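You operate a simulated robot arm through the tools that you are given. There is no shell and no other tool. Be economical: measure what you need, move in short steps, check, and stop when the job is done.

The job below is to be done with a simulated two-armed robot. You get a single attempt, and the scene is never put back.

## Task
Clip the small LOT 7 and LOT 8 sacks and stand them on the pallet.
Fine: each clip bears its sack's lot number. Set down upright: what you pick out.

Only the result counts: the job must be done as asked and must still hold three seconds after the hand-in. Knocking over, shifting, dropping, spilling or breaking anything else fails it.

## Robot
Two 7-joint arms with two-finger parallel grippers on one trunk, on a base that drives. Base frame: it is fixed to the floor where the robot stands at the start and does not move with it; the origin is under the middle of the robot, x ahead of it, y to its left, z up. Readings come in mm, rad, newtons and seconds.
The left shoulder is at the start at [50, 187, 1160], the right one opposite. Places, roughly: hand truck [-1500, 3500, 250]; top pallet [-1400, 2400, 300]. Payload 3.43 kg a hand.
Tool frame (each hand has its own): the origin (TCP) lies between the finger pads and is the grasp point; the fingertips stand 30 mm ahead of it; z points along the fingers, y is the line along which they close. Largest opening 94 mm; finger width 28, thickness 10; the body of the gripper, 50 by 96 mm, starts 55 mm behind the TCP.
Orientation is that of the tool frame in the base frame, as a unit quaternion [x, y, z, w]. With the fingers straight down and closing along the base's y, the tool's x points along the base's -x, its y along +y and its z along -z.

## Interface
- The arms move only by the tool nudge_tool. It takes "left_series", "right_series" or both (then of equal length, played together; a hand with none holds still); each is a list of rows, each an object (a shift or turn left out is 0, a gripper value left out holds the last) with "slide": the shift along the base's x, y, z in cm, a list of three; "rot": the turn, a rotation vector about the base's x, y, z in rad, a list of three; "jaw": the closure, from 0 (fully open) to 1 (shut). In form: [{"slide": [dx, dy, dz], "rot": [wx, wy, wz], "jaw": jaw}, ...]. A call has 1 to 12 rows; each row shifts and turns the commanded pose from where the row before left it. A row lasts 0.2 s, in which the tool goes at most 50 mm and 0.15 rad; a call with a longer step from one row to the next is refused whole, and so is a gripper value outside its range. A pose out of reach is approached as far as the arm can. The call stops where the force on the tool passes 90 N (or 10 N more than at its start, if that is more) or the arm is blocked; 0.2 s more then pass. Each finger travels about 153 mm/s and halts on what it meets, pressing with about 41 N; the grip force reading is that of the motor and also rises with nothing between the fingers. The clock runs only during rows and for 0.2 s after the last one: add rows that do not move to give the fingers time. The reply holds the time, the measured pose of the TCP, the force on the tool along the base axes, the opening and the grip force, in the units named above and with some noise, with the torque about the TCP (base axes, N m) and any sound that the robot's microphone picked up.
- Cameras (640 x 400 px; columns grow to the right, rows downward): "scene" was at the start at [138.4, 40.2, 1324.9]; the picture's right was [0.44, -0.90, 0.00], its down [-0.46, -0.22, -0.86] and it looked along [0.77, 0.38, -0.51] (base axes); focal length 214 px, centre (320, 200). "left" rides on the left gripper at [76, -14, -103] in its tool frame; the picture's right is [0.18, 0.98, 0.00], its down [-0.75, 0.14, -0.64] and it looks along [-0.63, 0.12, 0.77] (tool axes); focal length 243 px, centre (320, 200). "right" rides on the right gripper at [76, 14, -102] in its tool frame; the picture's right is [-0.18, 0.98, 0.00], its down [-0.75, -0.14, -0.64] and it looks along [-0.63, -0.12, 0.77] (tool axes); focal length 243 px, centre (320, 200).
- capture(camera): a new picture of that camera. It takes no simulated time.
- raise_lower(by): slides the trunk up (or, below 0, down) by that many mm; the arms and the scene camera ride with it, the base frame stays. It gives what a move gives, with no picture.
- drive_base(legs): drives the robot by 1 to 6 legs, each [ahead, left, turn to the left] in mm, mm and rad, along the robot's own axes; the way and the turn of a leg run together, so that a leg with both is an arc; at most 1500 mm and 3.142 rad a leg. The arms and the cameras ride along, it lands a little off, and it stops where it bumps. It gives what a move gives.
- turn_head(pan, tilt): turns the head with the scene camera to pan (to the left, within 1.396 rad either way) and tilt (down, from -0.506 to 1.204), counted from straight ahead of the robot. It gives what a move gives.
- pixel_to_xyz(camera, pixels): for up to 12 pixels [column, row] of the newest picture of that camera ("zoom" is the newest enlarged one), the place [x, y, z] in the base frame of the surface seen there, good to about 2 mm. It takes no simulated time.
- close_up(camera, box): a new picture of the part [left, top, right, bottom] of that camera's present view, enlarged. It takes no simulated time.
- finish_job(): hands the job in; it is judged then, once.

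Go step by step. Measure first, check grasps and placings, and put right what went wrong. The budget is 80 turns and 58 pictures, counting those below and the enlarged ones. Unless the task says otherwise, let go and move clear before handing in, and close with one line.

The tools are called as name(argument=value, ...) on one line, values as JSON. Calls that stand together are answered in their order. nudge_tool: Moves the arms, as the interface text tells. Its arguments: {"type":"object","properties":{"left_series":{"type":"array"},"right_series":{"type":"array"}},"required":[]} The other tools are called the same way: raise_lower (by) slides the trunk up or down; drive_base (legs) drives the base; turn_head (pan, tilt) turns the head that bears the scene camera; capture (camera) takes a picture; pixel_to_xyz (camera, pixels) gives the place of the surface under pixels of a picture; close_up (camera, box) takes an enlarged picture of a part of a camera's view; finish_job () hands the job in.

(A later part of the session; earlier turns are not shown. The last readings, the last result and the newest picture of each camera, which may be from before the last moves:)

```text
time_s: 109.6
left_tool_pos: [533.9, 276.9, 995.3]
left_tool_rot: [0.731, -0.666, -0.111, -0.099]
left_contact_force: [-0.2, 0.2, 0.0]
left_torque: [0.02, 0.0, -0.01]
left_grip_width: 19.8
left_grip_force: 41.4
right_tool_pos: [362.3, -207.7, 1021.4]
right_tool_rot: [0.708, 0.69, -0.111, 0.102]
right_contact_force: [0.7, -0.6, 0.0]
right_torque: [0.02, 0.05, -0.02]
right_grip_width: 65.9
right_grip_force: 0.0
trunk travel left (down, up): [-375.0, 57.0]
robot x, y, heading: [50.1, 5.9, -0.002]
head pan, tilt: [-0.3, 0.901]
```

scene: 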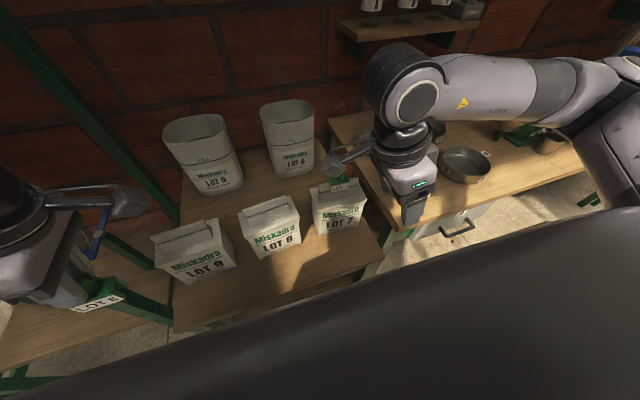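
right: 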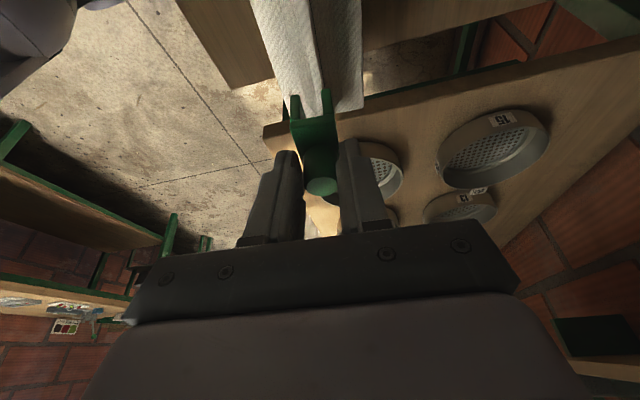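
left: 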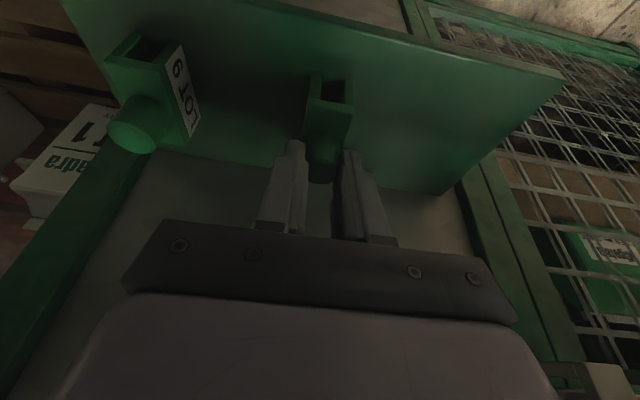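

Level and centred by the readings. I'll check once more before pressing down.

close_up(camera="left", box=[260, 40, 380, 160])

pixel_to_xyz(camera="zoom", pixels=[[288, 208], [428, 240], [310, 80], [320, 80], [330, 80], [340, 80], [350, 80], [360, 80], [330, 170], [345, 170], [360, 170], [375, 170]])

```text
3.33 times, centred on (320, 100) of left
```

zoom: 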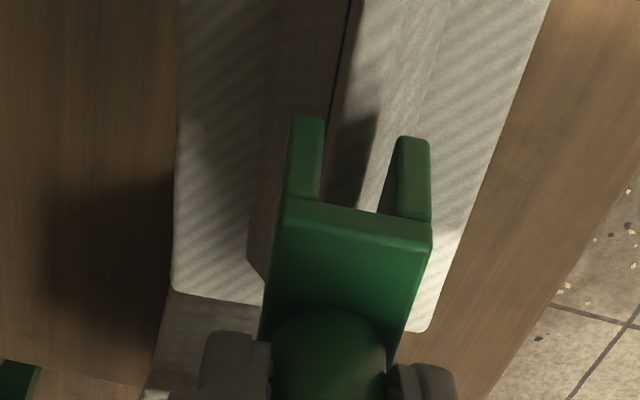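

```text
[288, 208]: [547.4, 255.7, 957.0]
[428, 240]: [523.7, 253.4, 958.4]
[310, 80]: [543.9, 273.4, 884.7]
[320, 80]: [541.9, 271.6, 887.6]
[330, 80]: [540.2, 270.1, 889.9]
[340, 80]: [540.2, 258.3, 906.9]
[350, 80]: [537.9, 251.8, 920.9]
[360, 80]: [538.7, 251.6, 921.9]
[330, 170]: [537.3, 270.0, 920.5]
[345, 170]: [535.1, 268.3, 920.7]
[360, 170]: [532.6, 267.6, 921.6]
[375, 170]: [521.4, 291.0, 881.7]
```

Clip axis (≈534.3) and ridge (≈535 at y 268) coincide. I'll lower over it with the trunk, finishing in small steps.

raise_lower(by=-26)

raise_lower(by=-6)

```text
time_s: 110.3
left_tool_pos: [533.8, 277.2, 969.7]
left_tool_rot: [0.731, -0.666, -0.111, -0.1]
left_contact_force: [0.2, -0.1, -0.1]
left_torque: [0.03, -0.01, -0.02]
left_grip_width: 20.0
left_grip_force: 41.1
right_tool_pos: [362.8, -208.6, 995.6]
right_tool_rot: [0.709, 0.689, -0.111, 0.101]
right_contact_force: [0.0, -0.5, -0.4]
right_torque: [-0.01, 0.01, -0.01]
right_grip_width: 65.8
right_grip_force: 0.1
trunk travel left (down, up): [-349.0, 83.0]
robot x, y, heading: [48.2, 4.8, 0.003]
head pan, tilt: [-0.3, 0.901]
```

```text
time_s: 110.8
left_tool_pos: [534.3, 277.0, 964.8]
left_tool_rot: [0.731, -0.665, -0.111, -0.1]
left_contact_force: [-2.1, 0.5, 7.2]
left_torque: [0.87, 0.08, 0.08]
left_grip_width: 20.0
left_grip_force: 41.0
right_tool_pos: [362.6, -208.3, 988.8]
right_tool_rot: [0.709, 0.689, -0.112, 0.101]
right_contact_force: [-0.9, 0.2, -0.1]
right_torque: [0.0, 0.02, -0.03]
right_grip_width: 66.2
right_grip_force: 0.1
trunk travel left (down, up): [-343.0, 89.0]
robot x, y, heading: [51.1, 5.7, 0.006]
head pan, tilt: [-0.3, 0.901]
heard: snap
```

A snap again: clip 8 is seated. Next come the lifts, so I'll release the left hand upward and use the last enlarged picture to measure the sack's back edge for a body grip.

pixel_to_xyz(camera="zoom", pixels=[[182, 60], [180, 150], [178, 220], [176, 275], [200, 290], [250, 300], [172, 310], [190, 320], [540, 20], [500, 140], [460, 240], [425, 325]])

nudge_tool(left_series=[{"jaw": 0.6}, {"jaw": 0.5}, {"slide": [0, 0, 2]}, {"slide": [0, 0, 3]}, {"slide": [0, 0, 3], "jaw": 0}, {"slide": [0, 0, 2]}, {}])

capture(camera="left")

```text
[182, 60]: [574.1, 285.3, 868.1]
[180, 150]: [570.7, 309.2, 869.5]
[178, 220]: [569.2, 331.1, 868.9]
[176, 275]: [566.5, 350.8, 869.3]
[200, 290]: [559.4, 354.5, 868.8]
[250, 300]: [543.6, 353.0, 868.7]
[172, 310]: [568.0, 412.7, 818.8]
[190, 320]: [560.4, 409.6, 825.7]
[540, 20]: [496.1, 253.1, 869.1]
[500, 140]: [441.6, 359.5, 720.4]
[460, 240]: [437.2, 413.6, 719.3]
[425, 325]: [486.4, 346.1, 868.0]
```

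```text
time_s: 112.4
left_tool_pos: [533.1, 276.6, 1063.7]
left_tool_rot: [0.732, -0.665, -0.111, -0.099]
left_contact_force: [0.5, 0.5, -0.2]
left_torque: [-0.02, 0.02, 0.01]
left_grip_width: 93.9
left_grip_force: 0.0
right_tool_pos: [361.6, -207.9, 988.6]
right_tool_rot: [0.708, 0.69, -0.111, 0.102]
right_contact_force: [-0.4, -0.4, -0.4]
right_torque: [-0.03, 0.01, 0.04]
right_grip_width: 65.7
right_grip_force: 0.1
trunk travel left (down, up): [-343.0, 89.0]
robot x, y, heading: [49.9, 6.2, -0.002]
head pan, tilt: [-0.3, 0.901]
```

```text
11 pictures are left
```

left: 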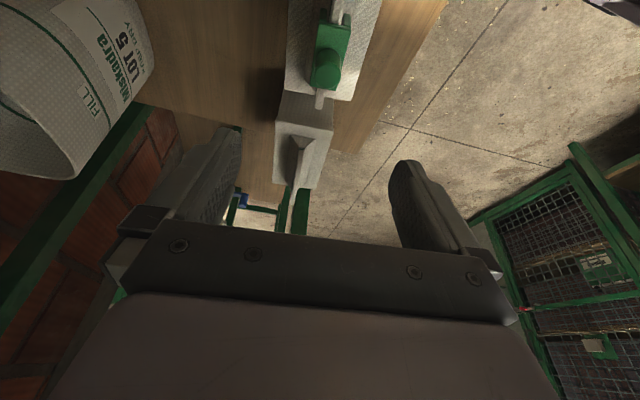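

The clip on LOT 8 sits well (328,55). The sack's body is about 80 mm deep (x 496–577 at y 250). I'll shift the base so that the left hand can straddle the body beside the clip, and raise the right hand out of the way.

nudge_tool(right_series=[{"slide": [-3, 0, 3]}, {"slide": [-3, 0, 3]}, {"slide": [-3, 0, 4]}, {"slide": [0, 0, 4]}, {}])

drive_base(legs=[[0, -45, 0]])

raise_lower(by=-65)

```text
time_s: 113.6
left_tool_pos: [535.2, 275.8, 1064.5]
left_tool_rot: [0.732, -0.665, -0.111, -0.098]
left_contact_force: [-0.3, 0.3, -1.4]
left_torque: [0.03, 0.0, 0.0]
left_grip_width: 93.6
left_grip_force: 0.2
right_tool_pos: [271.6, -210.2, 1130.9]
right_tool_rot: [0.709, 0.689, -0.111, 0.101]
right_contact_force: [-0.1, -0.4, -0.4]
right_torque: [0.03, -0.01, -0.03]
right_grip_width: 65.6
right_grip_force: 0.0
trunk travel left (down, up): [-343.0, 89.0]
robot x, y, heading: [51.9, 6.9, 0.006]
head pan, tilt: [-0.3, 0.901]
```

```text
time_s: 114.5
left_tool_pos: [534.5, 231.1, 1063.9]
left_tool_rot: [0.732, -0.664, -0.113, -0.1]
left_contact_force: [0.9, -0.2, -0.7]
left_torque: [0.02, -0.02, 0.02]
left_grip_width: 93.8
left_grip_force: 0.0
right_tool_pos: [271.2, -254.7, 1129.5]
right_tool_rot: [0.709, 0.689, -0.111, 0.101]
right_contact_force: [0.2, 0.6, 0.4]
right_torque: [0.01, 0.02, 0.01]
right_grip_width: 65.9
right_grip_force: 0.0
trunk travel left (down, up): [-343.0, 89.0]
robot x, y, heading: [49.1, -39.2, 0.004]
head pan, tilt: [-0.3, 0.901]
```

```text
time_s: 115.6
left_tool_pos: [535.1, 231.8, 998.8]
left_tool_rot: [0.732, -0.665, -0.111, -0.099]
left_contact_force: [-0.3, 0.2, -0.1]
left_torque: [0.01, 0.0, -0.02]
left_grip_width: 94.1
left_grip_force: 0.1
right_tool_pos: [271.9, -253.1, 1065.2]
right_tool_rot: [0.709, 0.689, -0.112, 0.101]
right_contact_force: [0.6, -0.2, 0.1]
right_torque: [0.01, 0.02, -0.01]
right_grip_width: 65.6
right_grip_force: 0.1
trunk travel left (down, up): [-278.0, 154.0]
robot x, y, heading: [50.2, -38.0, 0.006]
head pan, tilt: [-0.3, 0.901]
```

I'll align over (537, 251) and lower with the trunk until the fingertips are just above the shoulders, then look.

nudge_tool(left_series=[{"slide": [0.2, 1, 0], "jaw": 0}, {"slide": [0, 0.9, 0]}, {}])

raise_lower(by=-90)

capture(camera="left")

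```text
time_s: 116.4
left_tool_pos: [536.2, 251.5, 999.4]
left_tool_rot: [0.731, -0.666, -0.111, -0.099]
left_contact_force: [0.3, 0.5, -0.5]
left_torque: [0.02, 0.03, -0.02]
left_grip_width: 94.1
left_grip_force: 0.0
right_tool_pos: [272.1, -252.9, 1065.6]
right_tool_rot: [0.709, 0.689, -0.111, 0.101]
right_contact_force: [0.0, -0.5, 0.0]
right_torque: [-0.02, -0.01, 0.0]
right_grip_width: 65.9
right_grip_force: 0.1
trunk travel left (down, up): [-278.0, 154.0]
robot x, y, heading: [53.3, -38.5, 0.008]
head pan, tilt: [-0.3, 0.901]
```

```text
time_s: 117.6
left_tool_pos: [536.8, 251.6, 908.9]
left_tool_rot: [0.732, -0.665, -0.11, -0.099]
left_contact_force: [0.0, 0.7, -0.5]
left_torque: [-0.02, -0.02, 0.01]
left_grip_width: 94.0
left_grip_force: 0.0
right_tool_pos: [272.0, -255.1, 974.6]
right_tool_rot: [0.709, 0.689, -0.112, 0.102]
right_contact_force: [0.6, 0.6, 0.4]
right_torque: [0.04, -0.01, -0.01]
right_grip_width: 65.9
right_grip_force: 0.1
trunk travel left (down, up): [-188.0, 244.0]
robot x, y, heading: [51.7, -38.6, 0.006]
head pan, tilt: [-0.3, 0.901]
```

```text
10 pictures are left
```

left: 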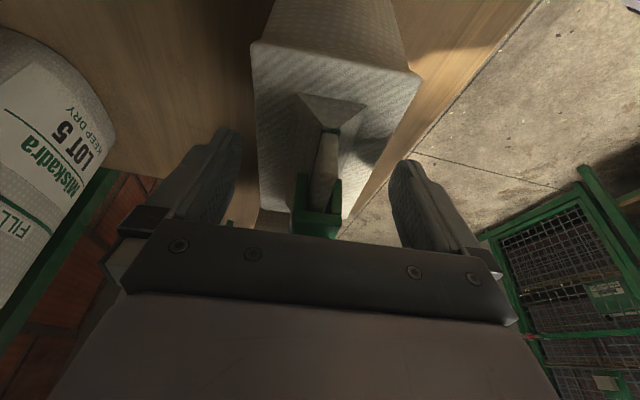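

The sack lies between the fingers, with the clip at (318,200). I'll measure the edges to be sure of clearance on both sides.

pixel_to_xyz(camera="left", pixels=[[262, 130], [258, 70], [415, 85], [385, 130], [360, 180], [268, 180], [238, 145], [400, 175], [225, 140], [405, 165], [318, 215], [328, 140]])

```text
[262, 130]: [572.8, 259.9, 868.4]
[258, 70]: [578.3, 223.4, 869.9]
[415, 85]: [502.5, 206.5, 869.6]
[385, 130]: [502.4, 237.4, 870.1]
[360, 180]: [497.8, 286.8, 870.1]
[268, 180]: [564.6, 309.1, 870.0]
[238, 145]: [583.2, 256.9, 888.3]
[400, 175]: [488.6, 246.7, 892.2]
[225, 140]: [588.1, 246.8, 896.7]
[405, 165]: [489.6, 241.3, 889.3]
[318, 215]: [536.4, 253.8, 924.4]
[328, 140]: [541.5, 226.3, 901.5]
```

There are roughly 8–10 mm of clearance on each side. I'll lower around the body and close.

raise_lower(by=-31)

nudge_tool(left_series=[{"jaw": 1}, {"jaw": 1}, {"jaw": 1}, {}])

```text
time_s: 118.4
left_tool_pos: [535.8, 251.4, 883.2]
left_tool_rot: [0.732, -0.665, -0.109, -0.103]
left_contact_force: [5.4, 2.1, 28.8]
left_torque: [0.34, 0.51, -0.08]
left_grip_width: 94.2
left_grip_force: 0.0
right_tool_pos: [270.4, -254.5, 944.3]
right_tool_rot: [0.709, 0.69, -0.11, 0.101]
right_contact_force: [-0.7, -0.4, -0.1]
right_torque: [-0.01, 0.01, 0.01]
right_grip_width: 66.1
right_grip_force: 0.1
trunk travel left (down, up): [-157.0, 275.0]
robot x, y, heading: [50.6, -36.9, 0.003]
head pan, tilt: [-0.3, 0.901]
```

```text
time_s: 119.4
left_tool_pos: [536.7, 250.8, 883.1]
left_tool_rot: [0.732, -0.665, -0.108, -0.103]
left_contact_force: [7.6, 2.8, 36.9]
left_torque: [1.0, 0.58, 0.31]
left_grip_width: 84.5
left_grip_force: 40.9
right_tool_pos: [270.4, -255.8, 944.0]
right_tool_rot: [0.709, 0.689, -0.109, 0.101]
right_contact_force: [-0.9, 0.1, -0.1]
right_torque: [0.0, 0.02, 0.03]
right_grip_width: 65.8
right_grip_force: 0.2
trunk travel left (down, up): [-157.0, 275.0]
robot x, y, heading: [56.3, -39.1, 0.008]
head pan, tilt: [-0.3, 0.901]
```

The palm touched the sack top (29 N) about 6 mm early, and the fingers closed on the body at 84.5 mm. I'll lift a little to test the hold.

raise_lower(by=12)

capture(camera="left")

```text
time_s: 120.0
left_tool_pos: [536.6, 252.0, 887.0]
left_tool_rot: [0.731, -0.666, -0.114, -0.096]
left_contact_force: [-0.3, 0.0, -7.9]
left_torque: [-0.22, -0.05, -0.02]
left_grip_width: 84.6
left_grip_force: 41.0
right_tool_pos: [271.6, -253.5, 955.1]
right_tool_rot: [0.709, 0.689, -0.112, 0.101]
right_contact_force: [0.2, -0.2, -0.4]
right_torque: [0.0, 0.0, -0.01]
right_grip_width: 65.8
right_grip_force: 0.0
trunk travel left (down, up): [-169.0, 263.0]
robot x, y, heading: [56.9, -39.2, 0.007]
head pan, tilt: [-0.3, 0.901]
```

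```text
9 pictures are left
```

left: 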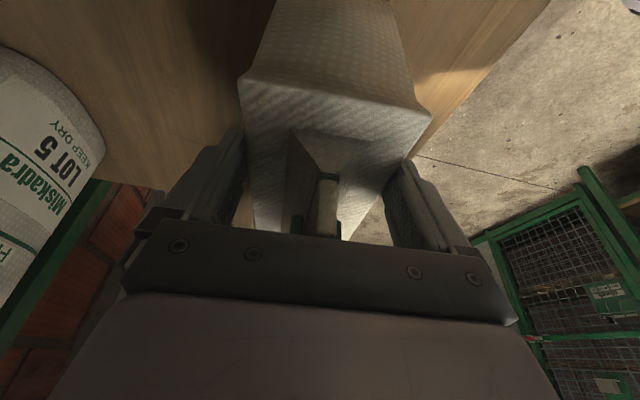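

The force reads about 8 N downward, so the sack is light and held. I'll raise it clear.

raise_lower(by=30)

nudge_tool(left_series=[{"slide": [0, 0, 1.5]}, {"slide": [0, 0, 2]}, {"slide": [0, 0, 2.5]}, {"slide": [0, 0, 2.5]}, {"slide": [0, 0, 2.5]}, {"slide": [0, 0, 2]}, {"slide": [-2, 0, 0]}, {"slide": [-3, 0, 0]}, {"slide": [-3, 0, 0]}, {"slide": [-3, 0, 0]}, {}])

turn_head(pan=0.3, tilt=0.8)

capture(camera="scene")

```text
time_s: 120.7
left_tool_pos: [536.3, 252.8, 919.0]
left_tool_rot: [0.731, -0.665, -0.112, -0.098]
left_contact_force: [0.1, 0.6, -7.2]
left_torque: [-0.22, -0.03, -0.01]
left_grip_width: 84.9
left_grip_force: 41.1
right_tool_pos: [272.9, -254.9, 985.3]
right_tool_rot: [0.709, 0.689, -0.112, 0.101]
right_contact_force: [-0.5, 0.5, 0.0]
right_torque: [0.02, 0.01, -0.04]
right_grip_width: 65.7
right_grip_force: 0.0
trunk travel left (down, up): [-199.0, 233.0]
robot x, y, heading: [49.9, -38.5, 0.002]
head pan, tilt: [-0.3, 0.901]
```

```text
time_s: 123.1
left_tool_pos: [416.7, 259.0, 1041.4]
left_tool_rot: [0.732, -0.665, -0.111, -0.099]
left_contact_force: [-0.5, 0.5, -7.0]
left_torque: [-0.22, 0.0, -0.02]
left_grip_width: 84.7
left_grip_force: 41.0
left hand out of reach, approached as far as the arm can: row 5, 6
right_tool_pos: [271.4, -253.3, 985.0]
right_tool_rot: [0.709, 0.689, -0.112, 0.101]
right_contact_force: [-0.5, -0.3, -0.5]
right_torque: [-0.01, 0.03, 0.02]
right_grip_width: 66.0
right_grip_force: 0.0
trunk travel left (down, up): [-199.0, 233.0]
robot x, y, heading: [53.4, -40.4, 0.003]
head pan, tilt: [-0.3, 0.901]
```

```text
time_s: 124.1
left_tool_pos: [417.9, 258.1, 1042.2]
left_tool_rot: [0.731, -0.666, -0.111, -0.099]
left_contact_force: [-0.6, 0.4, -8.3]
left_torque: [-0.22, -0.02, 0.03]
left_grip_width: 84.8
left_grip_force: 40.7
right_tool_pos: [271.9, -253.0, 985.9]
right_tool_rot: [0.709, 0.689, -0.112, 0.101]
right_contact_force: [0.1, 0.0, 0.4]
right_torque: [-0.02, 0.01, 0.01]
right_grip_width: 65.8
right_grip_force: 0.0
trunk travel left (down, up): [-199.0, 233.0]
robot x, y, heading: [52.0, -36.4, -0.001]
head pan, tilt: [0.3, 0.799]
```

```text
8 pictures are left
```

scene: 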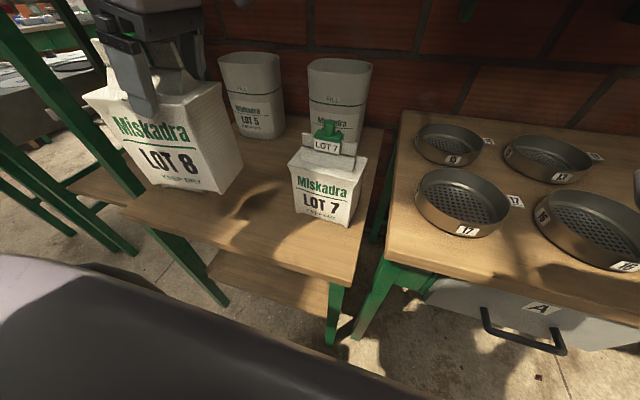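

LOT 8 is hanging upright and steady, and LOT 7's clip shows at (328,140). I'll raise the trunk, tuck the left hand with its sack, and move the base left so that the right hand can take LOT 7 the same way.

raise_lower(by=100)

nudge_tool(left_series=[{"slide": [-2, -2, 0]}, {"slide": [-2, -2, 0]}, {"slide": [-1.5, -2.5, 0]}, {}], right_series=[{}, {}, {"rot": [0, 0, -0.05], "jaw": 0}, {}])

drive_base(legs=[[0, 335, 0]])

```text
time_s: 125.5
left_tool_pos: [416.8, 258.9, 1142.2]
left_tool_rot: [0.732, -0.665, -0.11, -0.099]
left_contact_force: [-0.2, 0.2, -8.0]
left_torque: [-0.2, -0.02, -0.02]
left_grip_width: 84.8
left_grip_force: 41.0
right_tool_pos: [272.5, -255.1, 1086.0]
right_tool_rot: [0.709, 0.689, -0.112, 0.102]
right_contact_force: [0.1, 0.1, -0.6]
right_torque: [0.0, 0.06, 0.0]
right_grip_width: 65.8
right_grip_force: 0.0
trunk travel left (down, up): [-299.0, 133.0]
robot x, y, heading: [52.7, -39.5, 0.005]
head pan, tilt: [0.3, 0.799]
```

```text
time_s: 126.5
left_tool_pos: [363.1, 192.6, 1143.0]
left_tool_rot: [0.732, -0.665, -0.111, -0.099]
left_contact_force: [0.3, 1.1, -8.0]
left_torque: [-0.17, -0.03, 0.02]
left_grip_width: 84.7
left_grip_force: 41.2
right_tool_pos: [271.2, -253.4, 1086.8]
right_tool_rot: [0.726, 0.671, -0.114, 0.099]
right_contact_force: [-0.7, -0.1, -0.3]
right_torque: [0.01, 0.01, 0.03]
right_grip_width: 93.9
right_grip_force: 0.1
trunk travel left (down, up): [-299.0, 133.0]
robot x, y, heading: [50.7, -36.0, 0.003]
head pan, tilt: [0.3, 0.799]
```

```text
time_s: 128.6
left_tool_pos: [362.6, 519.3, 1143.8]
left_tool_rot: [0.731, -0.666, -0.112, -0.099]
left_contact_force: [-0.3, 0.7, -7.9]
left_torque: [-0.21, 0.01, 0.0]
left_grip_width: 84.8
left_grip_force: 40.7
right_tool_pos: [271.2, 72.4, 1086.7]
right_tool_rot: [0.727, 0.67, -0.115, 0.099]
right_contact_force: [0.0, -1.0, -0.5]
right_torque: [-0.01, 0.02, -0.01]
right_grip_width: 93.8
right_grip_force: 0.1
trunk travel left (down, up): [-299.0, 133.0]
robot x, y, heading: [50.4, 289.9, 0.003]
head pan, tilt: [0.3, 0.799]
```

I'll extend the right hand over LOT 7 and lower to just above the shoulders.

nudge_tool(right_series=[{"slide": [3.5, 0.5, 0]}, {"slide": [4, 0.5, 0]}, {"slide": [4, 0.5, -1]}, {"slide": [4, 0.5, -1]}, {"slide": [4, 0.5, -1]}, {"slide": [4, 0.5, -1]}, {"slide": [3.4, 0.9, -2]}, {"slide": [0, 0, -2]}, {}])

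raise_lower(by=-95)

capture(camera="right")

```text
time_s: 130.6
left_tool_pos: [362.9, 519.8, 1143.1]
left_tool_rot: [0.73, -0.667, -0.111, -0.099]
left_contact_force: [0.6, -0.6, -8.9]
left_torque: [-0.23, -0.04, 0.02]
left_grip_width: 84.7
left_grip_force: 40.6
right_tool_pos: [540.0, 112.5, 1008.0]
right_tool_rot: [0.727, 0.67, -0.114, 0.098]
right_contact_force: [-0.1, 1.3, -0.3]
right_torque: [-0.02, -0.01, 0.01]
right_grip_width: 94.0
right_grip_force: 0.1
trunk travel left (down, up): [-299.0, 133.0]
robot x, y, heading: [52.7, 289.2, 0.006]
head pan, tilt: [0.3, 0.799]
```

```text
time_s: 131.9
left_tool_pos: [363.6, 519.8, 1049.9]
left_tool_rot: [0.731, -0.666, -0.111, -0.099]
left_contact_force: [-0.7, -0.1, -7.4]
left_torque: [-0.23, -0.02, -0.02]
left_grip_width: 84.6
left_grip_force: 41.3
right_tool_pos: [539.7, 112.1, 912.6]
right_tool_rot: [0.726, 0.671, -0.115, 0.098]
right_contact_force: [0.5, -0.2, 0.7]
right_torque: [-0.01, -0.01, -0.01]
right_grip_width: 94.1
right_grip_force: 0.1
trunk travel left (down, up): [-204.0, 228.0]
robot x, y, heading: [52.5, 285.7, 0.0]
head pan, tilt: [0.3, 0.799]
```

```text
7 pictures are left
```

right: 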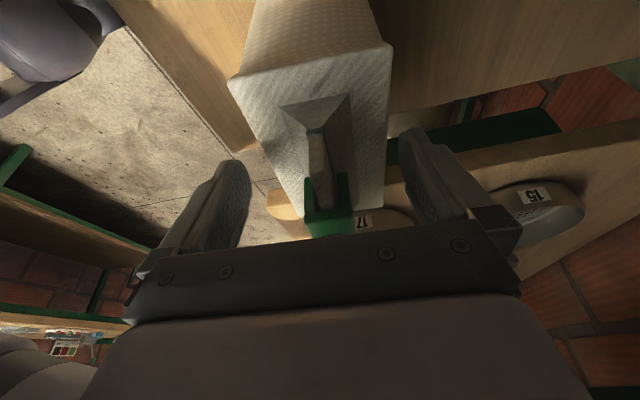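

pixel_to_xyz(camera="right", pixels=[[262, 130], [285, 180], [385, 110], [383, 160], [380, 195], [240, 80], [385, 55], [245, 175], [405, 145], [328, 212], [248, 165], [402, 140]])

```text
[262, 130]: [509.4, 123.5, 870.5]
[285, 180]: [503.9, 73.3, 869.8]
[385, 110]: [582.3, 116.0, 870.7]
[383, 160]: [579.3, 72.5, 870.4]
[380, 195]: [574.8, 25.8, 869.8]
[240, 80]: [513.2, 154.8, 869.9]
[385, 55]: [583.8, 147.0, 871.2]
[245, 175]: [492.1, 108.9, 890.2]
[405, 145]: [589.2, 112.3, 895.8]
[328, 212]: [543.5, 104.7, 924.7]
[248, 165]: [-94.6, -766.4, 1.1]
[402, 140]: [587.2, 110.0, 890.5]
```

The sack spans x≈504–583 at the fingers, which are centred at 539.6. I'll shift 3.5 mm forward, lower 27 mm and close.

nudge_tool(right_series=[{"slide": [0.35, 0, 0]}, {}])

raise_lower(by=-27)

nudge_tool(right_series=[{"jaw": 1}, {"jaw": 1}, {"jaw": 1}, {}])

raise_lower(by=10)

```text
time_s: 132.5
left_tool_pos: [364.0, 519.5, 1047.0]
left_tool_rot: [0.731, -0.666, -0.112, -0.099]
left_contact_force: [0.5, 0.6, -7.8]
left_torque: [-0.23, -0.01, -0.01]
left_grip_width: 84.6
left_grip_force: 41.9
right_tool_pos: [544.0, 111.5, 912.5]
right_tool_rot: [0.726, 0.671, -0.114, 0.099]
right_contact_force: [-0.5, -0.2, 0.9]
right_torque: [0.04, 0.02, -0.01]
right_grip_width: 94.0
right_grip_force: 0.1
trunk travel left (down, up): [-204.0, 228.0]
robot x, y, heading: [49.4, 290.1, 0.0]
head pan, tilt: [0.3, 0.799]
```

```text
time_s: 133.2
left_tool_pos: [362.8, 519.2, 1021.1]
left_tool_rot: [0.73, -0.667, -0.111, -0.099]
left_contact_force: [0.3, -0.2, -8.0]
left_torque: [-0.23, -0.05, -0.01]
left_grip_width: 84.4
left_grip_force: 40.9
right_tool_pos: [542.2, 111.6, 885.4]
right_tool_rot: [0.726, 0.671, -0.114, 0.097]
right_contact_force: [-0.8, -0.9, 0.3]
right_torque: [0.0, -0.02, 0.0]
right_grip_width: 93.8
right_grip_force: 0.1
trunk travel left (down, up): [-177.0, 255.0]
robot x, y, heading: [48.8, 291.9, -0.001]
head pan, tilt: [0.3, 0.799]
```

```text
time_s: 134.2
left_tool_pos: [362.7, 519.2, 1021.8]
left_tool_rot: [0.731, -0.666, -0.111, -0.099]
left_contact_force: [0.9, -0.6, -7.5]
left_torque: [-0.25, 0.01, 0.0]
left_grip_width: 84.6
left_grip_force: 41.0
right_tool_pos: [544.3, 112.0, 885.2]
right_tool_rot: [0.726, 0.671, -0.113, 0.099]
right_contact_force: [-2.3, 1.6, 0.5]
right_torque: [0.07, 0.09, -0.02]
right_grip_width: 85.1
right_grip_force: 41.3
trunk travel left (down, up): [-177.0, 255.0]
robot x, y, heading: [55.4, 291.8, 0.005]
head pan, tilt: [0.3, 0.799]
```

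```text
time_s: 134.8
left_tool_pos: [364.4, 519.7, 1030.7]
left_tool_rot: [0.731, -0.666, -0.112, -0.098]
left_contact_force: [-0.9, -0.1, -7.1]
left_torque: [-0.23, -0.03, 0.04]
left_grip_width: 84.8
left_grip_force: 41.4
right_tool_pos: [544.4, 110.8, 895.5]
right_tool_rot: [0.726, 0.671, -0.115, 0.098]
right_contact_force: [-0.6, 0.6, -7.6]
right_torque: [0.27, -0.01, 0.02]
right_grip_width: 84.7
right_grip_force: 41.2
trunk travel left (down, up): [-187.0, 245.0]
robot x, y, heading: [50.4, 293.6, -0.001]
head pan, tilt: [0.3, 0.799]
```

Both sacks are held at about 8 N each and stay upright. I'll raise them, back away from the bench and tuck the right hand in.

raise_lower(by=130)

drive_base(legs=[[-400, 0, 0]])

nudge_tool(right_series=[{"slide": [-2, -0.5, 0]}, {"slide": [-3, -0.5, 0]}, {"slide": [-3, 0, 0]}, {"slide": [-3, 0, 0]}, {}])

drive_base(legs=[[0, 0, 1.571], [0, 0, 1.571]])

```text
time_s: 136.4
left_tool_pos: [364.4, 518.7, 1160.8]
left_tool_rot: [0.731, -0.666, -0.111, -0.099]
left_contact_force: [0.7, 0.9, -8.3]
left_torque: [-0.2, -0.04, 0.0]
left_grip_width: 84.8
left_grip_force: 41.1
right_tool_pos: [545.0, 112.2, 1025.6]
right_tool_rot: [0.727, 0.67, -0.115, 0.098]
right_contact_force: [-0.6, -0.3, -6.9]
right_torque: [0.26, 0.0, 0.0]
right_grip_width: 84.7
right_grip_force: 41.0
trunk travel left (down, up): [-317.0, 115.0]
robot x, y, heading: [51.2, 290.3, 0.002]
head pan, tilt: [0.3, 0.799]
```

```text
time_s: 138.9
left_tool_pos: [-44.3, 519.0, 1161.7]
left_tool_rot: [0.731, -0.666, -0.111, -0.098]
left_contact_force: [-0.3, -0.5, -6.3]
left_torque: [-0.17, -0.05, 0.0]
left_grip_width: 84.4
left_grip_force: 41.2
right_tool_pos: [136.7, 111.8, 1024.0]
right_tool_rot: [0.725, 0.672, -0.114, 0.098]
right_contact_force: [0.2, 0.8, -7.7]
right_torque: [0.25, -0.02, -0.01]
right_grip_width: 84.5
right_grip_force: 41.0
trunk travel left (down, up): [-317.0, 115.0]
robot x, y, heading: [-357.3, 288.5, 0.002]
head pan, tilt: [0.3, 0.799]
```

```text
time_s: 140.1
left_tool_pos: [-44.4, 518.9, 1160.9]
left_tool_rot: [0.732, -0.665, -0.111, -0.099]
left_contact_force: [0.1, -0.5, -7.1]
left_torque: [-0.2, 0.01, -0.02]
left_grip_width: 84.7
left_grip_force: 40.6
right_tool_pos: [27.2, 102.4, 1025.9]
right_tool_rot: [0.725, 0.672, -0.115, 0.099]
right_contact_force: [-0.5, 0.4, -7.6]
right_torque: [0.26, -0.02, -0.05]
right_grip_width: 84.5
right_grip_force: 40.9
trunk travel left (down, up): [-317.0, 115.0]
robot x, y, heading: [-354.0, 289.6, 0.005]
head pan, tilt: [0.3, 0.799]
```

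```text
time_s: 148.1
left_tool_pos: [-678.0, 69.4, 1160.4]
left_tool_rot: [0.68, 0.718, -0.102, 0.109]
left_contact_force: [0.3, 0.2, -7.3]
left_torque: [0.23, 0.01, 0.01]
left_grip_width: 84.4
left_grip_force: 41.7
right_tool_pos: [-731.4, 488.9, 1025.8]
right_tool_rot: [-0.657, 0.739, 0.096, 0.117]
right_contact_force: [-0.9, -0.1, -7.9]
right_torque: [-0.25, -0.01, -0.03]
right_grip_width: 84.8
right_grip_force: 40.7
trunk travel left (down, up): [-317.0, 115.0]
robot x, y, heading: [-354.9, 288.8, 3.107]
head pan, tilt: [0.3, 0.799]
```

Both sacks survived the turn. I'll square up and drive sideways to the pallet, then look at it.

drive_base(legs=[[0, 0, 0.035], [0, -1490, 0], [0, -390, 0]])

turn_head(pan=0.0, tilt=0.75)

capture(camera="scene")

```text
time_s: 158.1
left_tool_pos: [-664.5, 1974.3, 1160.8]
left_tool_rot: [0.668, 0.729, -0.098, 0.111]
left_contact_force: [0.3, -0.1, -7.8]
left_torque: [0.24, 0.02, 0.03]
left_grip_width: 84.8
left_grip_force: 41.2
right_tool_pos: [-731.3, 2390.6, 1025.7]
right_tool_rot: [-0.669, 0.728, 0.097, 0.114]
right_contact_force: [-0.7, -0.2, -6.7]
right_torque: [-0.28, 0.02, 0.01]
right_grip_width: 84.7
right_grip_force: 40.8
trunk travel left (down, up): [-317.0, 115.0]
robot x, y, heading: [-349.7, 2201.3, 3.138]
head pan, tilt: [0.3, 0.799]
```

```text
time_s: 158.9
left_tool_pos: [-664.4, 1974.8, 1160.6]
left_tool_rot: [0.669, 0.728, -0.099, 0.112]
left_contact_force: [0.0, 0.0, -7.4]
left_torque: [0.2, -0.02, 0.01]
left_grip_width: 84.7
left_grip_force: 41.2
right_tool_pos: [-731.6, 2390.0, 1025.3]
right_tool_rot: [-0.669, 0.728, 0.097, 0.115]
right_contact_force: [-0.2, 1.0, -7.5]
right_torque: [-0.25, 0.03, -0.01]
right_grip_width: 85.0
right_grip_force: 41.5
trunk travel left (down, up): [-317.0, 115.0]
robot x, y, heading: [-351.0, 2202.4, 3.138]
head pan, tilt: [0.0, 0.75]
```

```text
6 pictures are left
```

scene: 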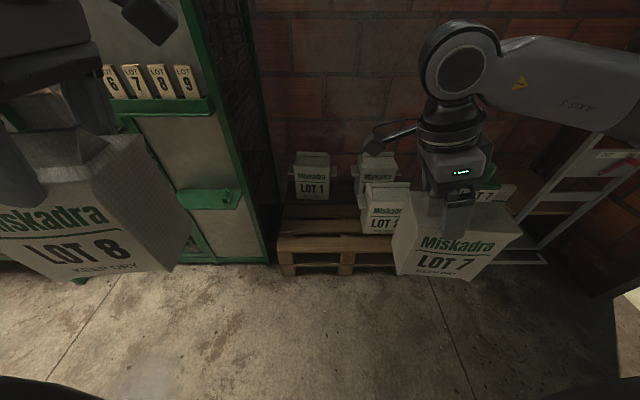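

The pallet deck is visible at (330,225), with LOT 1 behind left and LOT 2 and LOT 3 to the right. I'll measure the free deck.

pixel_to_xyz(camera="scene", pixels=[[283, 235], [283, 248], [320, 235], [320, 246], [355, 235], [385, 240], [285, 210], [320, 207], [345, 215], [320, 220], [368, 225], [300, 195]])

close_up(camera="scene", box=[260, 140, 420, 280])

```text
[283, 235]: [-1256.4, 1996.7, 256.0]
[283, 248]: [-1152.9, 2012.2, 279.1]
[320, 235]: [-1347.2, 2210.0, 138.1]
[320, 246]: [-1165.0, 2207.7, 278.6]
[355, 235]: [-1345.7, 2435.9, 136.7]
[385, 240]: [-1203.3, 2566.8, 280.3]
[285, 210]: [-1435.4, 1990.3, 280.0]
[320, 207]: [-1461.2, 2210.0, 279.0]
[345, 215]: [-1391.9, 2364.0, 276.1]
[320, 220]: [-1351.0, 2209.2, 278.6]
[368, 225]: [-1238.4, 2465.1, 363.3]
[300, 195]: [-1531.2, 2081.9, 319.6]
```

```text
2.86 times, centred on (340, 210) of scene
```

zoom: 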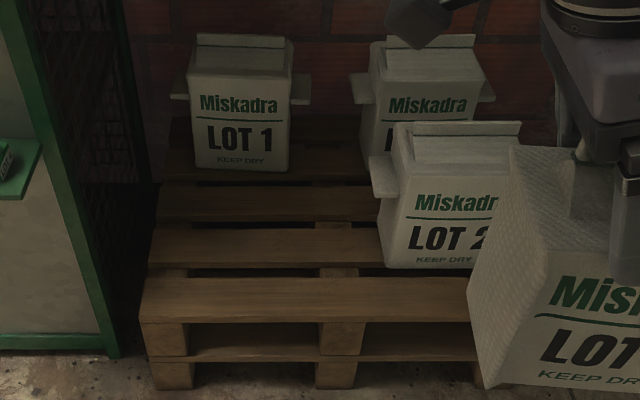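

I'll get the plank edges and LOT 2's nearest handle position.

pixel_to_xyz(camera="zoom", pixels=[[250, 319], [250, 281], [250, 266], [250, 233], [250, 218], [250, 190], [374, 180], [385, 190], [410, 262], [150, 300], [155, 245], [470, 300]])

```text
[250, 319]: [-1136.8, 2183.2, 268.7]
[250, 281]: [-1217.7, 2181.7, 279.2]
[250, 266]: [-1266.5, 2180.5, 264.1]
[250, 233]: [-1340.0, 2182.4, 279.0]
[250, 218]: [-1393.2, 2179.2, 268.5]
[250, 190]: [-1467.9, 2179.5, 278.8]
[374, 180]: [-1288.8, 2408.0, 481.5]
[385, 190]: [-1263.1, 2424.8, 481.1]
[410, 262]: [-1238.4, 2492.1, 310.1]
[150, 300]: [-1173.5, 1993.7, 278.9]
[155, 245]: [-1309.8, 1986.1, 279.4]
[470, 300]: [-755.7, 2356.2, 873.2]
```

The front planks span x -1137…-1222 and -1262…-1345. Turning each sack a quarter turn (140 mm across the planks) gives good support and suits the arms' neutral pose, so I'll yaw both hands back to neutral here in the open.

nudge_tool(right_series=[{"rot": [0, 0, 0.145]}, {"rot": [0, 0, 0.145]}, {"rot": [0, 0, 0.145]}, {"rot": [0, 0, 0.145]}, {"rot": [0, 0, 0.145]}, {"rot": [0, 0, 0.145]}, {"rot": [0, 0, 0.145]}, {"rot": [0, 0, 0.145]}, {"rot": [0, 0, 0.145]}, {"rot": [0, 0, 0.145]}, {"rot": [0, 0, 0.145]}, {}], left_series=[{"slide": [-0.6, 0, 0], "rot": [0, 0, -0.145]}, {"slide": [-0.6, 0, 0], "rot": [0, 0, -0.145]}, {"slide": [-0.6, 0, 0], "rot": [0, 0, -0.145]}, {"slide": [-0.6, 0, 0], "rot": [0, 0, -0.145]}, {"slide": [-0.6, 0, 0], "rot": [0, 0, -0.145]}, {"slide": [-0.6, 0, -1], "rot": [0, 0, -0.145]}, {"slide": [-0.6, 0, -1], "rot": [0, 0, -0.145]}, {"slide": [-0.6, 0, -1], "rot": [0, 0, -0.145]}, {"slide": [-0.6, 0, -1], "rot": [0, 0, -0.145]}, {"slide": [-0.6, 0, -1], "rot": [0, 0, -0.145]}, {"slide": [-0.6, 0, -1], "rot": [0, 0, -0.145]}, {}])

raise_lower(by=-312)

nudge_tool(right_series=[{"slide": [-0.5, 0, -2]}, {"slide": [-0.5, 0, -3]}, {"slide": [-0.5, 0, -3]}, {"slide": [-0.5, 0, -3]}, {"slide": [0, 0, -3]}, {"slide": [0, 0, -3]}, {"slide": [0, 0, -3]}, {}])

```text
time_s: 161.5
left_tool_pos: [-730.1, 1975.9, 1099.5]
left_tool_rot: [0.988, 0.028, -0.149, 0.005]
left_contact_force: [0.1, 0.1, -8.1]
left_torque: [-0.01, -0.22, 0.01]
left_grip_width: 84.9
left_grip_force: 41.4
right_tool_pos: [-731.7, 2391.0, 1026.3]
right_tool_rot: [0.988, -0.029, -0.15, -0.011]
right_contact_force: [0.5, -0.4, -7.8]
right_torque: [-0.04, -0.25, 0.0]
right_grip_width: 84.4
right_grip_force: 40.8
trunk travel left (down, up): [-317.0, 115.0]
robot x, y, heading: [-350.0, 2202.0, 3.135]
head pan, tilt: [0.0, 0.75]
```

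```text
time_s: 164.6
left_tool_pos: [-729.4, 1974.5, 788.4]
left_tool_rot: [0.988, 0.031, -0.148, 0.006]
left_contact_force: [0.2, -0.7, -8.4]
left_torque: [0.02, -0.22, 0.03]
left_grip_width: 84.7
left_grip_force: 40.8
right_tool_pos: [-732.5, 2391.0, 714.3]
right_tool_rot: [0.988, -0.03, -0.149, -0.009]
right_contact_force: [0.2, 0.8, -7.8]
right_torque: [-0.01, -0.2, 0.0]
right_grip_width: 84.9
right_grip_force: 40.7
trunk travel left (down, up): [-5.0, 427.0]
robot x, y, heading: [-348.0, 2204.8, 3.14]
head pan, tilt: [0.0, 0.75]
```

```text
time_s: 166.4
left_tool_pos: [-729.5, 1973.5, 787.5]
left_tool_rot: [0.989, 0.031, -0.148, 0.007]
left_contact_force: [0.7, 1.5, -8.2]
left_torque: [0.01, -0.19, 0.03]
left_grip_width: 84.7
left_grip_force: 40.5
right_tool_pos: [-751.6, 2391.3, 515.3]
right_tool_rot: [0.988, -0.031, -0.149, -0.01]
right_contact_force: [0.0, 0.0, -8.7]
right_torque: [-0.07, -0.26, -0.01]
right_grip_width: 84.6
right_grip_force: 41.3
trunk travel left (down, up): [-5.0, 427.0]
robot x, y, heading: [-347.5, 2205.0, 3.138]
head pan, tilt: [0.0, 0.75]
```

Right reaches down to 515 without trouble. I'll check here that both can go to set-down height (≈450).

nudge_tool(right_series=[{"slide": [0, 0, -2]}, {"slide": [0, 0, -2]}, {"slide": [0, 0, -2.7]}, {"slide": [0, 0, 2]}, {"slide": [0, 0, 4]}, {"slide": [0, 0, 4]}, {"slide": [0, 0, 3]}, {}, {}, {}, {}, {}], left_series=[{"slide": [-0.5, 0, -2]}, {"slide": [-0.5, 0, -3]}, {"slide": [-0.5, 0, -3]}, {"slide": [-0.5, 0, -3]}, {"slide": [0, 0, -3]}, {"slide": [0, 0, -3]}, {"slide": [0, 0, -3]}, {"slide": [0, 0, -3]}, {"slide": [0, 0, -3]}, {"slide": [0, 0, -3]}, {"slide": [0, 0, -3]}, {"slide": [0, 0, -1.5]}])

```text
time_s: 169.0
left_tool_pos: [-744.9, 1964.2, 464.7]
left_tool_rot: [0.988, 0.03, -0.148, 0.005]
left_contact_force: [0.3, -1.0, -7.3]
left_torque: [0.02, -0.17, 0.01]
left_grip_width: 84.8
left_grip_force: 41.3
left hand out of reach, approached as far as the arm can: row 11, 12
right_tool_pos: [-750.4, 2389.3, 577.1]
right_tool_rot: [0.988, -0.03, -0.15, -0.01]
right_contact_force: [-0.1, 0.8, -7.4]
right_torque: [0.0, -0.28, -0.03]
right_grip_width: 84.6
right_grip_force: 40.3
trunk travel left (down, up): [-5.0, 427.0]
robot x, y, heading: [-347.3, 2202.1, 3.132]
head pan, tilt: [0.0, 0.75]
```

The right hand is fine; the left bottoms out at 465 when 400 mm ahead. I'll test it a little nearer with the trunk at its lowest.

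raise_lower(by=-5)

nudge_tool(left_series=[{"slide": [1.5, 0, 1]}, {"slide": [1, 0, 0]}, {"slide": [0, 0, -1]}, {"slide": [0, 0, -1]}, {"slide": [0, 0, -1]}, {}])

```text
time_s: 169.5
left_tool_pos: [-745.9, 1964.3, 460.9]
left_tool_rot: [0.989, 0.03, -0.148, 0.005]
left_contact_force: [0.4, 1.1, -7.6]
left_torque: [0.02, -0.23, 0.05]
left_grip_width: 84.9
left_grip_force: 40.5
right_tool_pos: [-749.8, 2390.0, 572.7]
right_tool_rot: [0.988, -0.03, -0.15, -0.01]
right_contact_force: [0.3, 0.7, -7.2]
right_torque: [0.02, -0.3, -0.01]
right_grip_width: 84.6
right_grip_force: 40.7
trunk travel left (down, up): [0.0, 432.0]
robot x, y, heading: [-349.4, 2201.2, 3.133]
head pan, tilt: [0.0, 0.75]
```

```text
time_s: 170.9
left_tool_pos: [-718.5, 1956.5, 451.2]
left_tool_rot: [0.989, 0.03, -0.148, 0.005]
left_contact_force: [-0.4, 0.3, -7.6]
left_torque: [0.02, -0.25, -0.02]
left_grip_width: 84.6
left_grip_force: 41.1
left hand out of reach, approached as far as the arm can: row 4, 5
right_tool_pos: [-750.5, 2390.3, 572.6]
right_tool_rot: [0.988, -0.03, -0.149, -0.01]
right_contact_force: [-0.3, -1.2, -7.9]
right_torque: [0.01, -0.26, -0.01]
right_grip_width: 84.6
right_grip_force: 41.4
trunk travel left (down, up): [0.0, 432.0]
robot x, y, heading: [-349.4, 2201.9, 3.137]
head pan, tilt: [0.0, 0.75]
```

It gets lower as it moves outward. I'll try 3 cm more outward.

nudge_tool(left_series=[{"slide": [0, -1.5, 0.3]}, {"slide": [0, -1.5, 0]}, {"slide": [0, 0, -0.5]}, {"slide": [0, 0, -0.6]}, {"slide": [0, 0, -0.6]}, {}])

```text
time_s: 172.3
left_tool_pos: [-719.3, 1926.5, 438.4]
left_tool_rot: [0.989, 0.031, -0.147, 0.005]
left_contact_force: [0.4, 0.3, -7.6]
left_torque: [0.08, -0.21, -0.04]
left_grip_width: 84.8
left_grip_force: 41.2
right_tool_pos: [-750.8, 2390.0, 572.8]
right_tool_rot: [0.988, -0.031, -0.149, -0.011]
right_contact_force: [-0.2, 0.4, -7.4]
right_torque: [-0.01, -0.26, -0.03]
right_grip_width: 84.7
right_grip_force: 41.3
trunk travel left (down, up): [0.0, 432.0]
robot x, y, heading: [-352.4, 2199.9, 3.137]
head pan, tilt: [0.0, 0.75]
```

That works (438 at 370 mm ahead, 275 mm to the side). I'll tuck the left sack higher and inward so that it clears the cage, and bring the right hand inward, before approaching the pallet to place LOT 7 first.

nudge_tool(left_series=[{"slide": [0, 0, 3]}, {"slide": [0, 0, 3.5]}, {"slide": [0, 0, 3.5]}, {"slide": [0, 0.5, 3.5]}, {"slide": [0.5, 1, 3.5]}, {"slide": [0.5, 1.5, 3.5]}, {"slide": [1, 1.5, 3.5]}, {"slide": [1, 1.5, 2]}, {"slide": [1, 1.5, 0]}, {}], right_series=[{}, {}, {"slide": [0, -1, 0]}, {"slide": [0, -1, 0]}, {"slide": [0, -1, 0]}, {"slide": [0, -1, 0]}, {"slide": [0, -1, 0]}, {"slide": [0.6, -1, 0]}, {"slide": [0, -1, 0]}, {}])

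drive_base(legs=[[0, 50, 0], [420, 0, 0]])

turn_head(pan=0.0, tilt=0.8)

capture(camera="scene")

```text
time_s: 174.5
left_tool_pos: [-680.5, 2000.9, 697.7]
left_tool_rot: [0.989, 0.03, -0.148, 0.006]
left_contact_force: [0.1, 0.1, -7.8]
left_torque: [0.03, -0.19, 0.02]
left_grip_width: 84.8
left_grip_force: 40.9
right_tool_pos: [-743.4, 2320.2, 572.9]
right_tool_rot: [0.988, -0.03, -0.149, -0.011]
right_contact_force: [0.7, -0.2, -7.2]
right_torque: [0.0, -0.24, -0.02]
right_grip_width: 84.7
right_grip_force: 41.0
trunk travel left (down, up): [0.0, 432.0]
robot x, y, heading: [-353.8, 2200.6, 3.138]
head pan, tilt: [0.0, 0.75]
```

```text
time_s: 177.6
left_tool_pos: [-1102.4, 1953.9, 698.5]
left_tool_rot: [0.989, 0.031, -0.147, 0.006]
left_contact_force: [0.4, 0.0, -7.5]
left_torque: [0.04, -0.24, -0.02]
left_grip_width: 84.8
left_grip_force: 41.5
right_tool_pos: [-1166.5, 2271.5, 572.6]
right_tool_rot: [0.988, -0.031, -0.149, -0.011]
right_contact_force: [-0.2, 0.2, -7.8]
right_torque: [-0.02, -0.26, -0.03]
right_grip_width: 84.8
right_grip_force: 41.1
trunk travel left (down, up): [0.0, 432.0]
robot x, y, heading: [-772.9, 2154.9, 3.143]
head pan, tilt: [0.0, 0.75]
```

```text
time_s: 178.2
left_tool_pos: [-1102.2, 1953.1, 699.5]
left_tool_rot: [0.988, 0.03, -0.148, 0.006]
left_contact_force: [-0.6, 0.1, -7.7]
left_torque: [0.04, -0.18, 0.01]
left_grip_width: 84.6
left_grip_force: 41.3
right_tool_pos: [-1165.7, 2271.9, 572.0]
right_tool_rot: [0.988, -0.031, -0.15, -0.011]
right_contact_force: [-0.1, -0.6, -7.7]
right_torque: [-0.03, -0.3, -0.01]
right_grip_width: 84.6
right_grip_force: 40.6
trunk travel left (down, up): [0.0, 432.0]
robot x, y, heading: [-771.5, 2155.0, 3.139]
head pan, tilt: [0.0, 0.799]
```

```text
4 pictures are left
```

scene: 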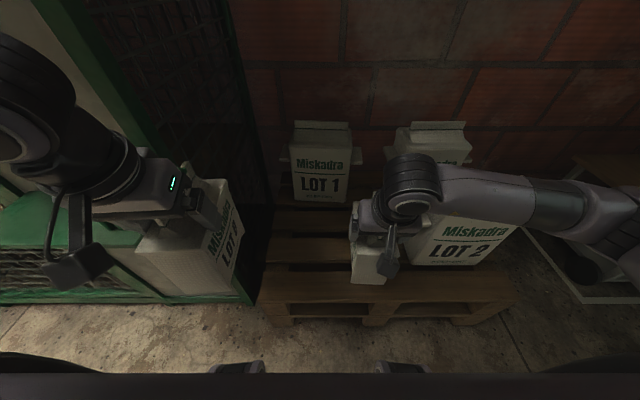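

LOT 7 hangs over the free front planks. Before lowering I'll check the right forearm's height over LOT 2.

pixel_to_xyz(camera="scene", pixels=[[410, 190], [460, 195], [500, 200], [550, 205], [590, 210], [500, 220], [440, 220], [372, 262], [370, 283], [430, 135], [480, 255], [355, 225]])

```text
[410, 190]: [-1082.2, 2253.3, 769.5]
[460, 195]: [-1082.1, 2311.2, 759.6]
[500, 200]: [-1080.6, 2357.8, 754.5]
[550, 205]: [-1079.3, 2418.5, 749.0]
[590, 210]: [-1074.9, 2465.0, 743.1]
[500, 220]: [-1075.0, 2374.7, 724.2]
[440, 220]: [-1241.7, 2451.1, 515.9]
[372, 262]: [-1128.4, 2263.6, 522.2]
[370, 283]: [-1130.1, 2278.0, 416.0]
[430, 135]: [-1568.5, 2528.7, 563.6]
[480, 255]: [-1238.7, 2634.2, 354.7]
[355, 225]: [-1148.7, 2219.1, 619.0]
```

The forearm is at x≈-1080, well in front of LOT 2. I'll move 2 cm further in and lower LOT 7 to just above the deck.

nudge_tool(right_series=[{"slide": [-1, 0, -1]}, {"slide": [-1, 0, -1.5]}, {"slide": [0, 0, -2]}, {"slide": [0, 0, -2]}, {"slide": [0, 0, -2]}, {"slide": [0, 0, -1.5]}, {"slide": [0, 0, -1]}, {"slide": [0, 0, -0.5]}, {}])

```text
time_s: 180.2
left_tool_pos: [-1101.7, 1953.6, 697.9]
left_tool_rot: [0.989, 0.031, -0.147, 0.005]
left_contact_force: [-0.3, -0.5, -7.6]
left_torque: [0.05, -0.2, 0.01]
left_grip_width: 84.6
left_grip_force: 41.2
right_tool_pos: [-1185.2, 2272.1, 456.9]
right_tool_rot: [0.988, -0.031, -0.15, -0.011]
right_contact_force: [0.4, -0.8, -6.6]
right_torque: [0.0, -0.24, -0.01]
right_grip_width: 84.5
right_grip_force: 41.2
trunk travel left (down, up): [0.0, 432.0]
robot x, y, heading: [-776.2, 2154.7, 3.138]
head pan, tilt: [0.0, 0.799]
```

nudge_tool(right_series=[{"slide": [0, 0, -0.4]}, {"slide": [0, 0, -0.3]}, {"slide": [0, 0, -0.2]}, {"slide": [0, 0, -0.2]}, {}])

```text
time_s: 181.4
left_tool_pos: [-1100.7, 1953.1, 699.5]
left_tool_rot: [0.988, 0.031, -0.149, 0.005]
left_contact_force: [0.3, -0.5, -7.2]
left_torque: [0.02, -0.27, 0.02]
left_grip_width: 84.9
left_grip_force: 41.1
right_tool_pos: [-1187.3, 2271.1, 448.6]
right_tool_rot: [0.988, -0.03, -0.152, -0.01]
right_contact_force: [9.2, 4.7, 16.9]
right_torque: [-0.13, 1.02, -0.21]
right_grip_width: 84.7
right_grip_force: 41.0
trunk travel left (down, up): [0.0, 432.0]
robot x, y, heading: [-772.4, 2155.8, 3.138]
head pan, tilt: [0.0, 0.799]
```

LOT 7 is touching down (17 N upward). I'll open fully and rise straight up.

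nudge_tool(right_series=[{"jaw": 0}, {"jaw": 0}, {}, {"slide": [0, 0, 0.5]}, {"slide": [0, 0, 1]}, {"slide": [0, 0, 1.5]}, {"slide": [0, 0, 2.5]}, {"slide": [0, 0, 3]}, {"slide": [0, 0, 3]}, {"slide": [0, 0, 4]}, {"slide": [0, 0, 4]}, {}])

close_up(camera="scene", box=[240, 120, 540, 330])

```text
time_s: 184.1
left_tool_pos: [-1102.0, 1952.3, 697.4]
left_tool_rot: [0.988, 0.031, -0.148, 0.006]
left_contact_force: [-0.1, 0.1, -8.2]
left_torque: [-0.01, -0.21, -0.02]
left_grip_width: 84.4
left_grip_force: 41.4
right_tool_pos: [-1187.3, 2271.7, 641.9]
right_tool_rot: [0.988, -0.03, -0.151, -0.01]
right_contact_force: [-0.5, 0.5, -0.1]
right_torque: [0.01, 0.01, 0.0]
right_grip_width: 93.9
right_grip_force: 0.1
trunk travel left (down, up): [0.0, 432.0]
robot x, y, heading: [-771.7, 2154.4, 3.136]
head pan, tilt: [0.0, 0.799]
```

```text
1.90 times, centred on (390, 225) of scene
```

zoom: 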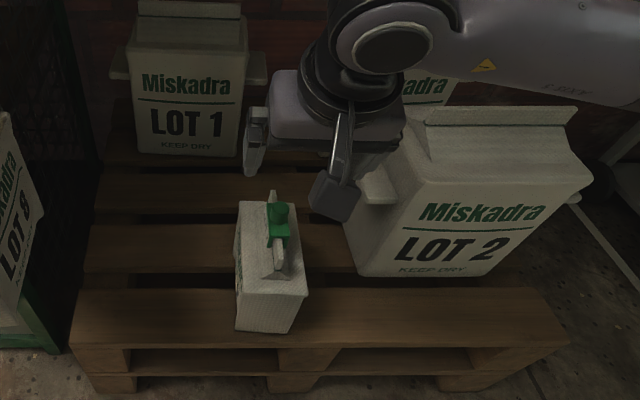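

LOT 7 stands upright on the pallet with its clip. I'll raise the right hand well above LOT 2, then shift the base right to bring LOT 8 over the free left part.

nudge_tool(right_series=[{"slide": [0, 0, 4]}, {"slide": [0, 0, 4]}, {"slide": [0, 0, 4]}, {"slide": [1, 0, 4]}, {"slide": [2, 0, 4]}, {}])

drive_base(legs=[[0, -220, 0], [20, 0, 0]])

nudge_tool(left_series=[{"slide": [-0.5, -1.5, 0]}, {"slide": [-1, -2, -1]}, {"slide": [-1, -2, -2]}, {"slide": [-1, -1.5, -3]}, {"slide": [-0.5, 0, -3]}, {"slide": [-0.5, 0, -3]}, {"slide": [0, 0, -3]}, {}])

```text
time_s: 185.4
left_tool_pos: [-1102.6, 1953.1, 698.3]
left_tool_rot: [0.989, 0.031, -0.148, 0.005]
left_contact_force: [0.4, -0.4, -7.2]
left_torque: [0.01, -0.25, 0.0]
left_grip_width: 84.8
left_grip_force: 41.4
right_tool_pos: [-1155.7, 2271.4, 842.9]
right_tool_rot: [0.988, -0.029, -0.149, -0.01]
right_contact_force: [-0.2, -0.7, 0.4]
right_torque: [0.01, -0.01, -0.01]
right_grip_width: 93.8
right_grip_force: 0.0
trunk travel left (down, up): [0.0, 432.0]
robot x, y, heading: [-772.5, 2153.9, 3.137]
head pan, tilt: [0.0, 0.799]
```

```text
time_s: 187.5
left_tool_pos: [-1121.9, 2173.9, 698.0]
left_tool_rot: [0.989, 0.029, -0.147, 0.006]
left_contact_force: [0.3, 0.1, -7.9]
left_torque: [0.02, -0.23, 0.0]
left_grip_width: 84.6
left_grip_force: 40.9
right_tool_pos: [-1175.6, 2491.7, 843.6]
right_tool_rot: [0.988, -0.032, -0.149, -0.01]
right_contact_force: [-0.7, 0.2, -0.3]
right_torque: [-0.01, 0.04, -0.03]
right_grip_width: 94.0
right_grip_force: 0.1
trunk travel left (down, up): [0.0, 432.0]
robot x, y, heading: [-790.2, 2374.9, 3.135]
head pan, tilt: [0.0, 0.799]
```

```text
time_s: 189.3
left_tool_pos: [-1168.4, 2104.7, 547.4]
left_tool_rot: [0.989, 0.029, -0.147, 0.005]
left_contact_force: [0.2, 0.1, -7.4]
left_torque: [0.0, -0.24, 0.01]
left_grip_width: 84.9
left_grip_force: 41.2
right_tool_pos: [-1174.3, 2490.9, 842.2]
right_tool_rot: [0.988, -0.032, -0.15, -0.011]
right_contact_force: [0.4, -0.2, -0.4]
right_torque: [0.02, 0.01, -0.04]
right_grip_width: 94.0
right_grip_force: 0.0
trunk travel left (down, up): [0.0, 432.0]
robot x, y, heading: [-792.7, 2373.8, 3.138]
head pan, tilt: [0.0, 0.799]
```

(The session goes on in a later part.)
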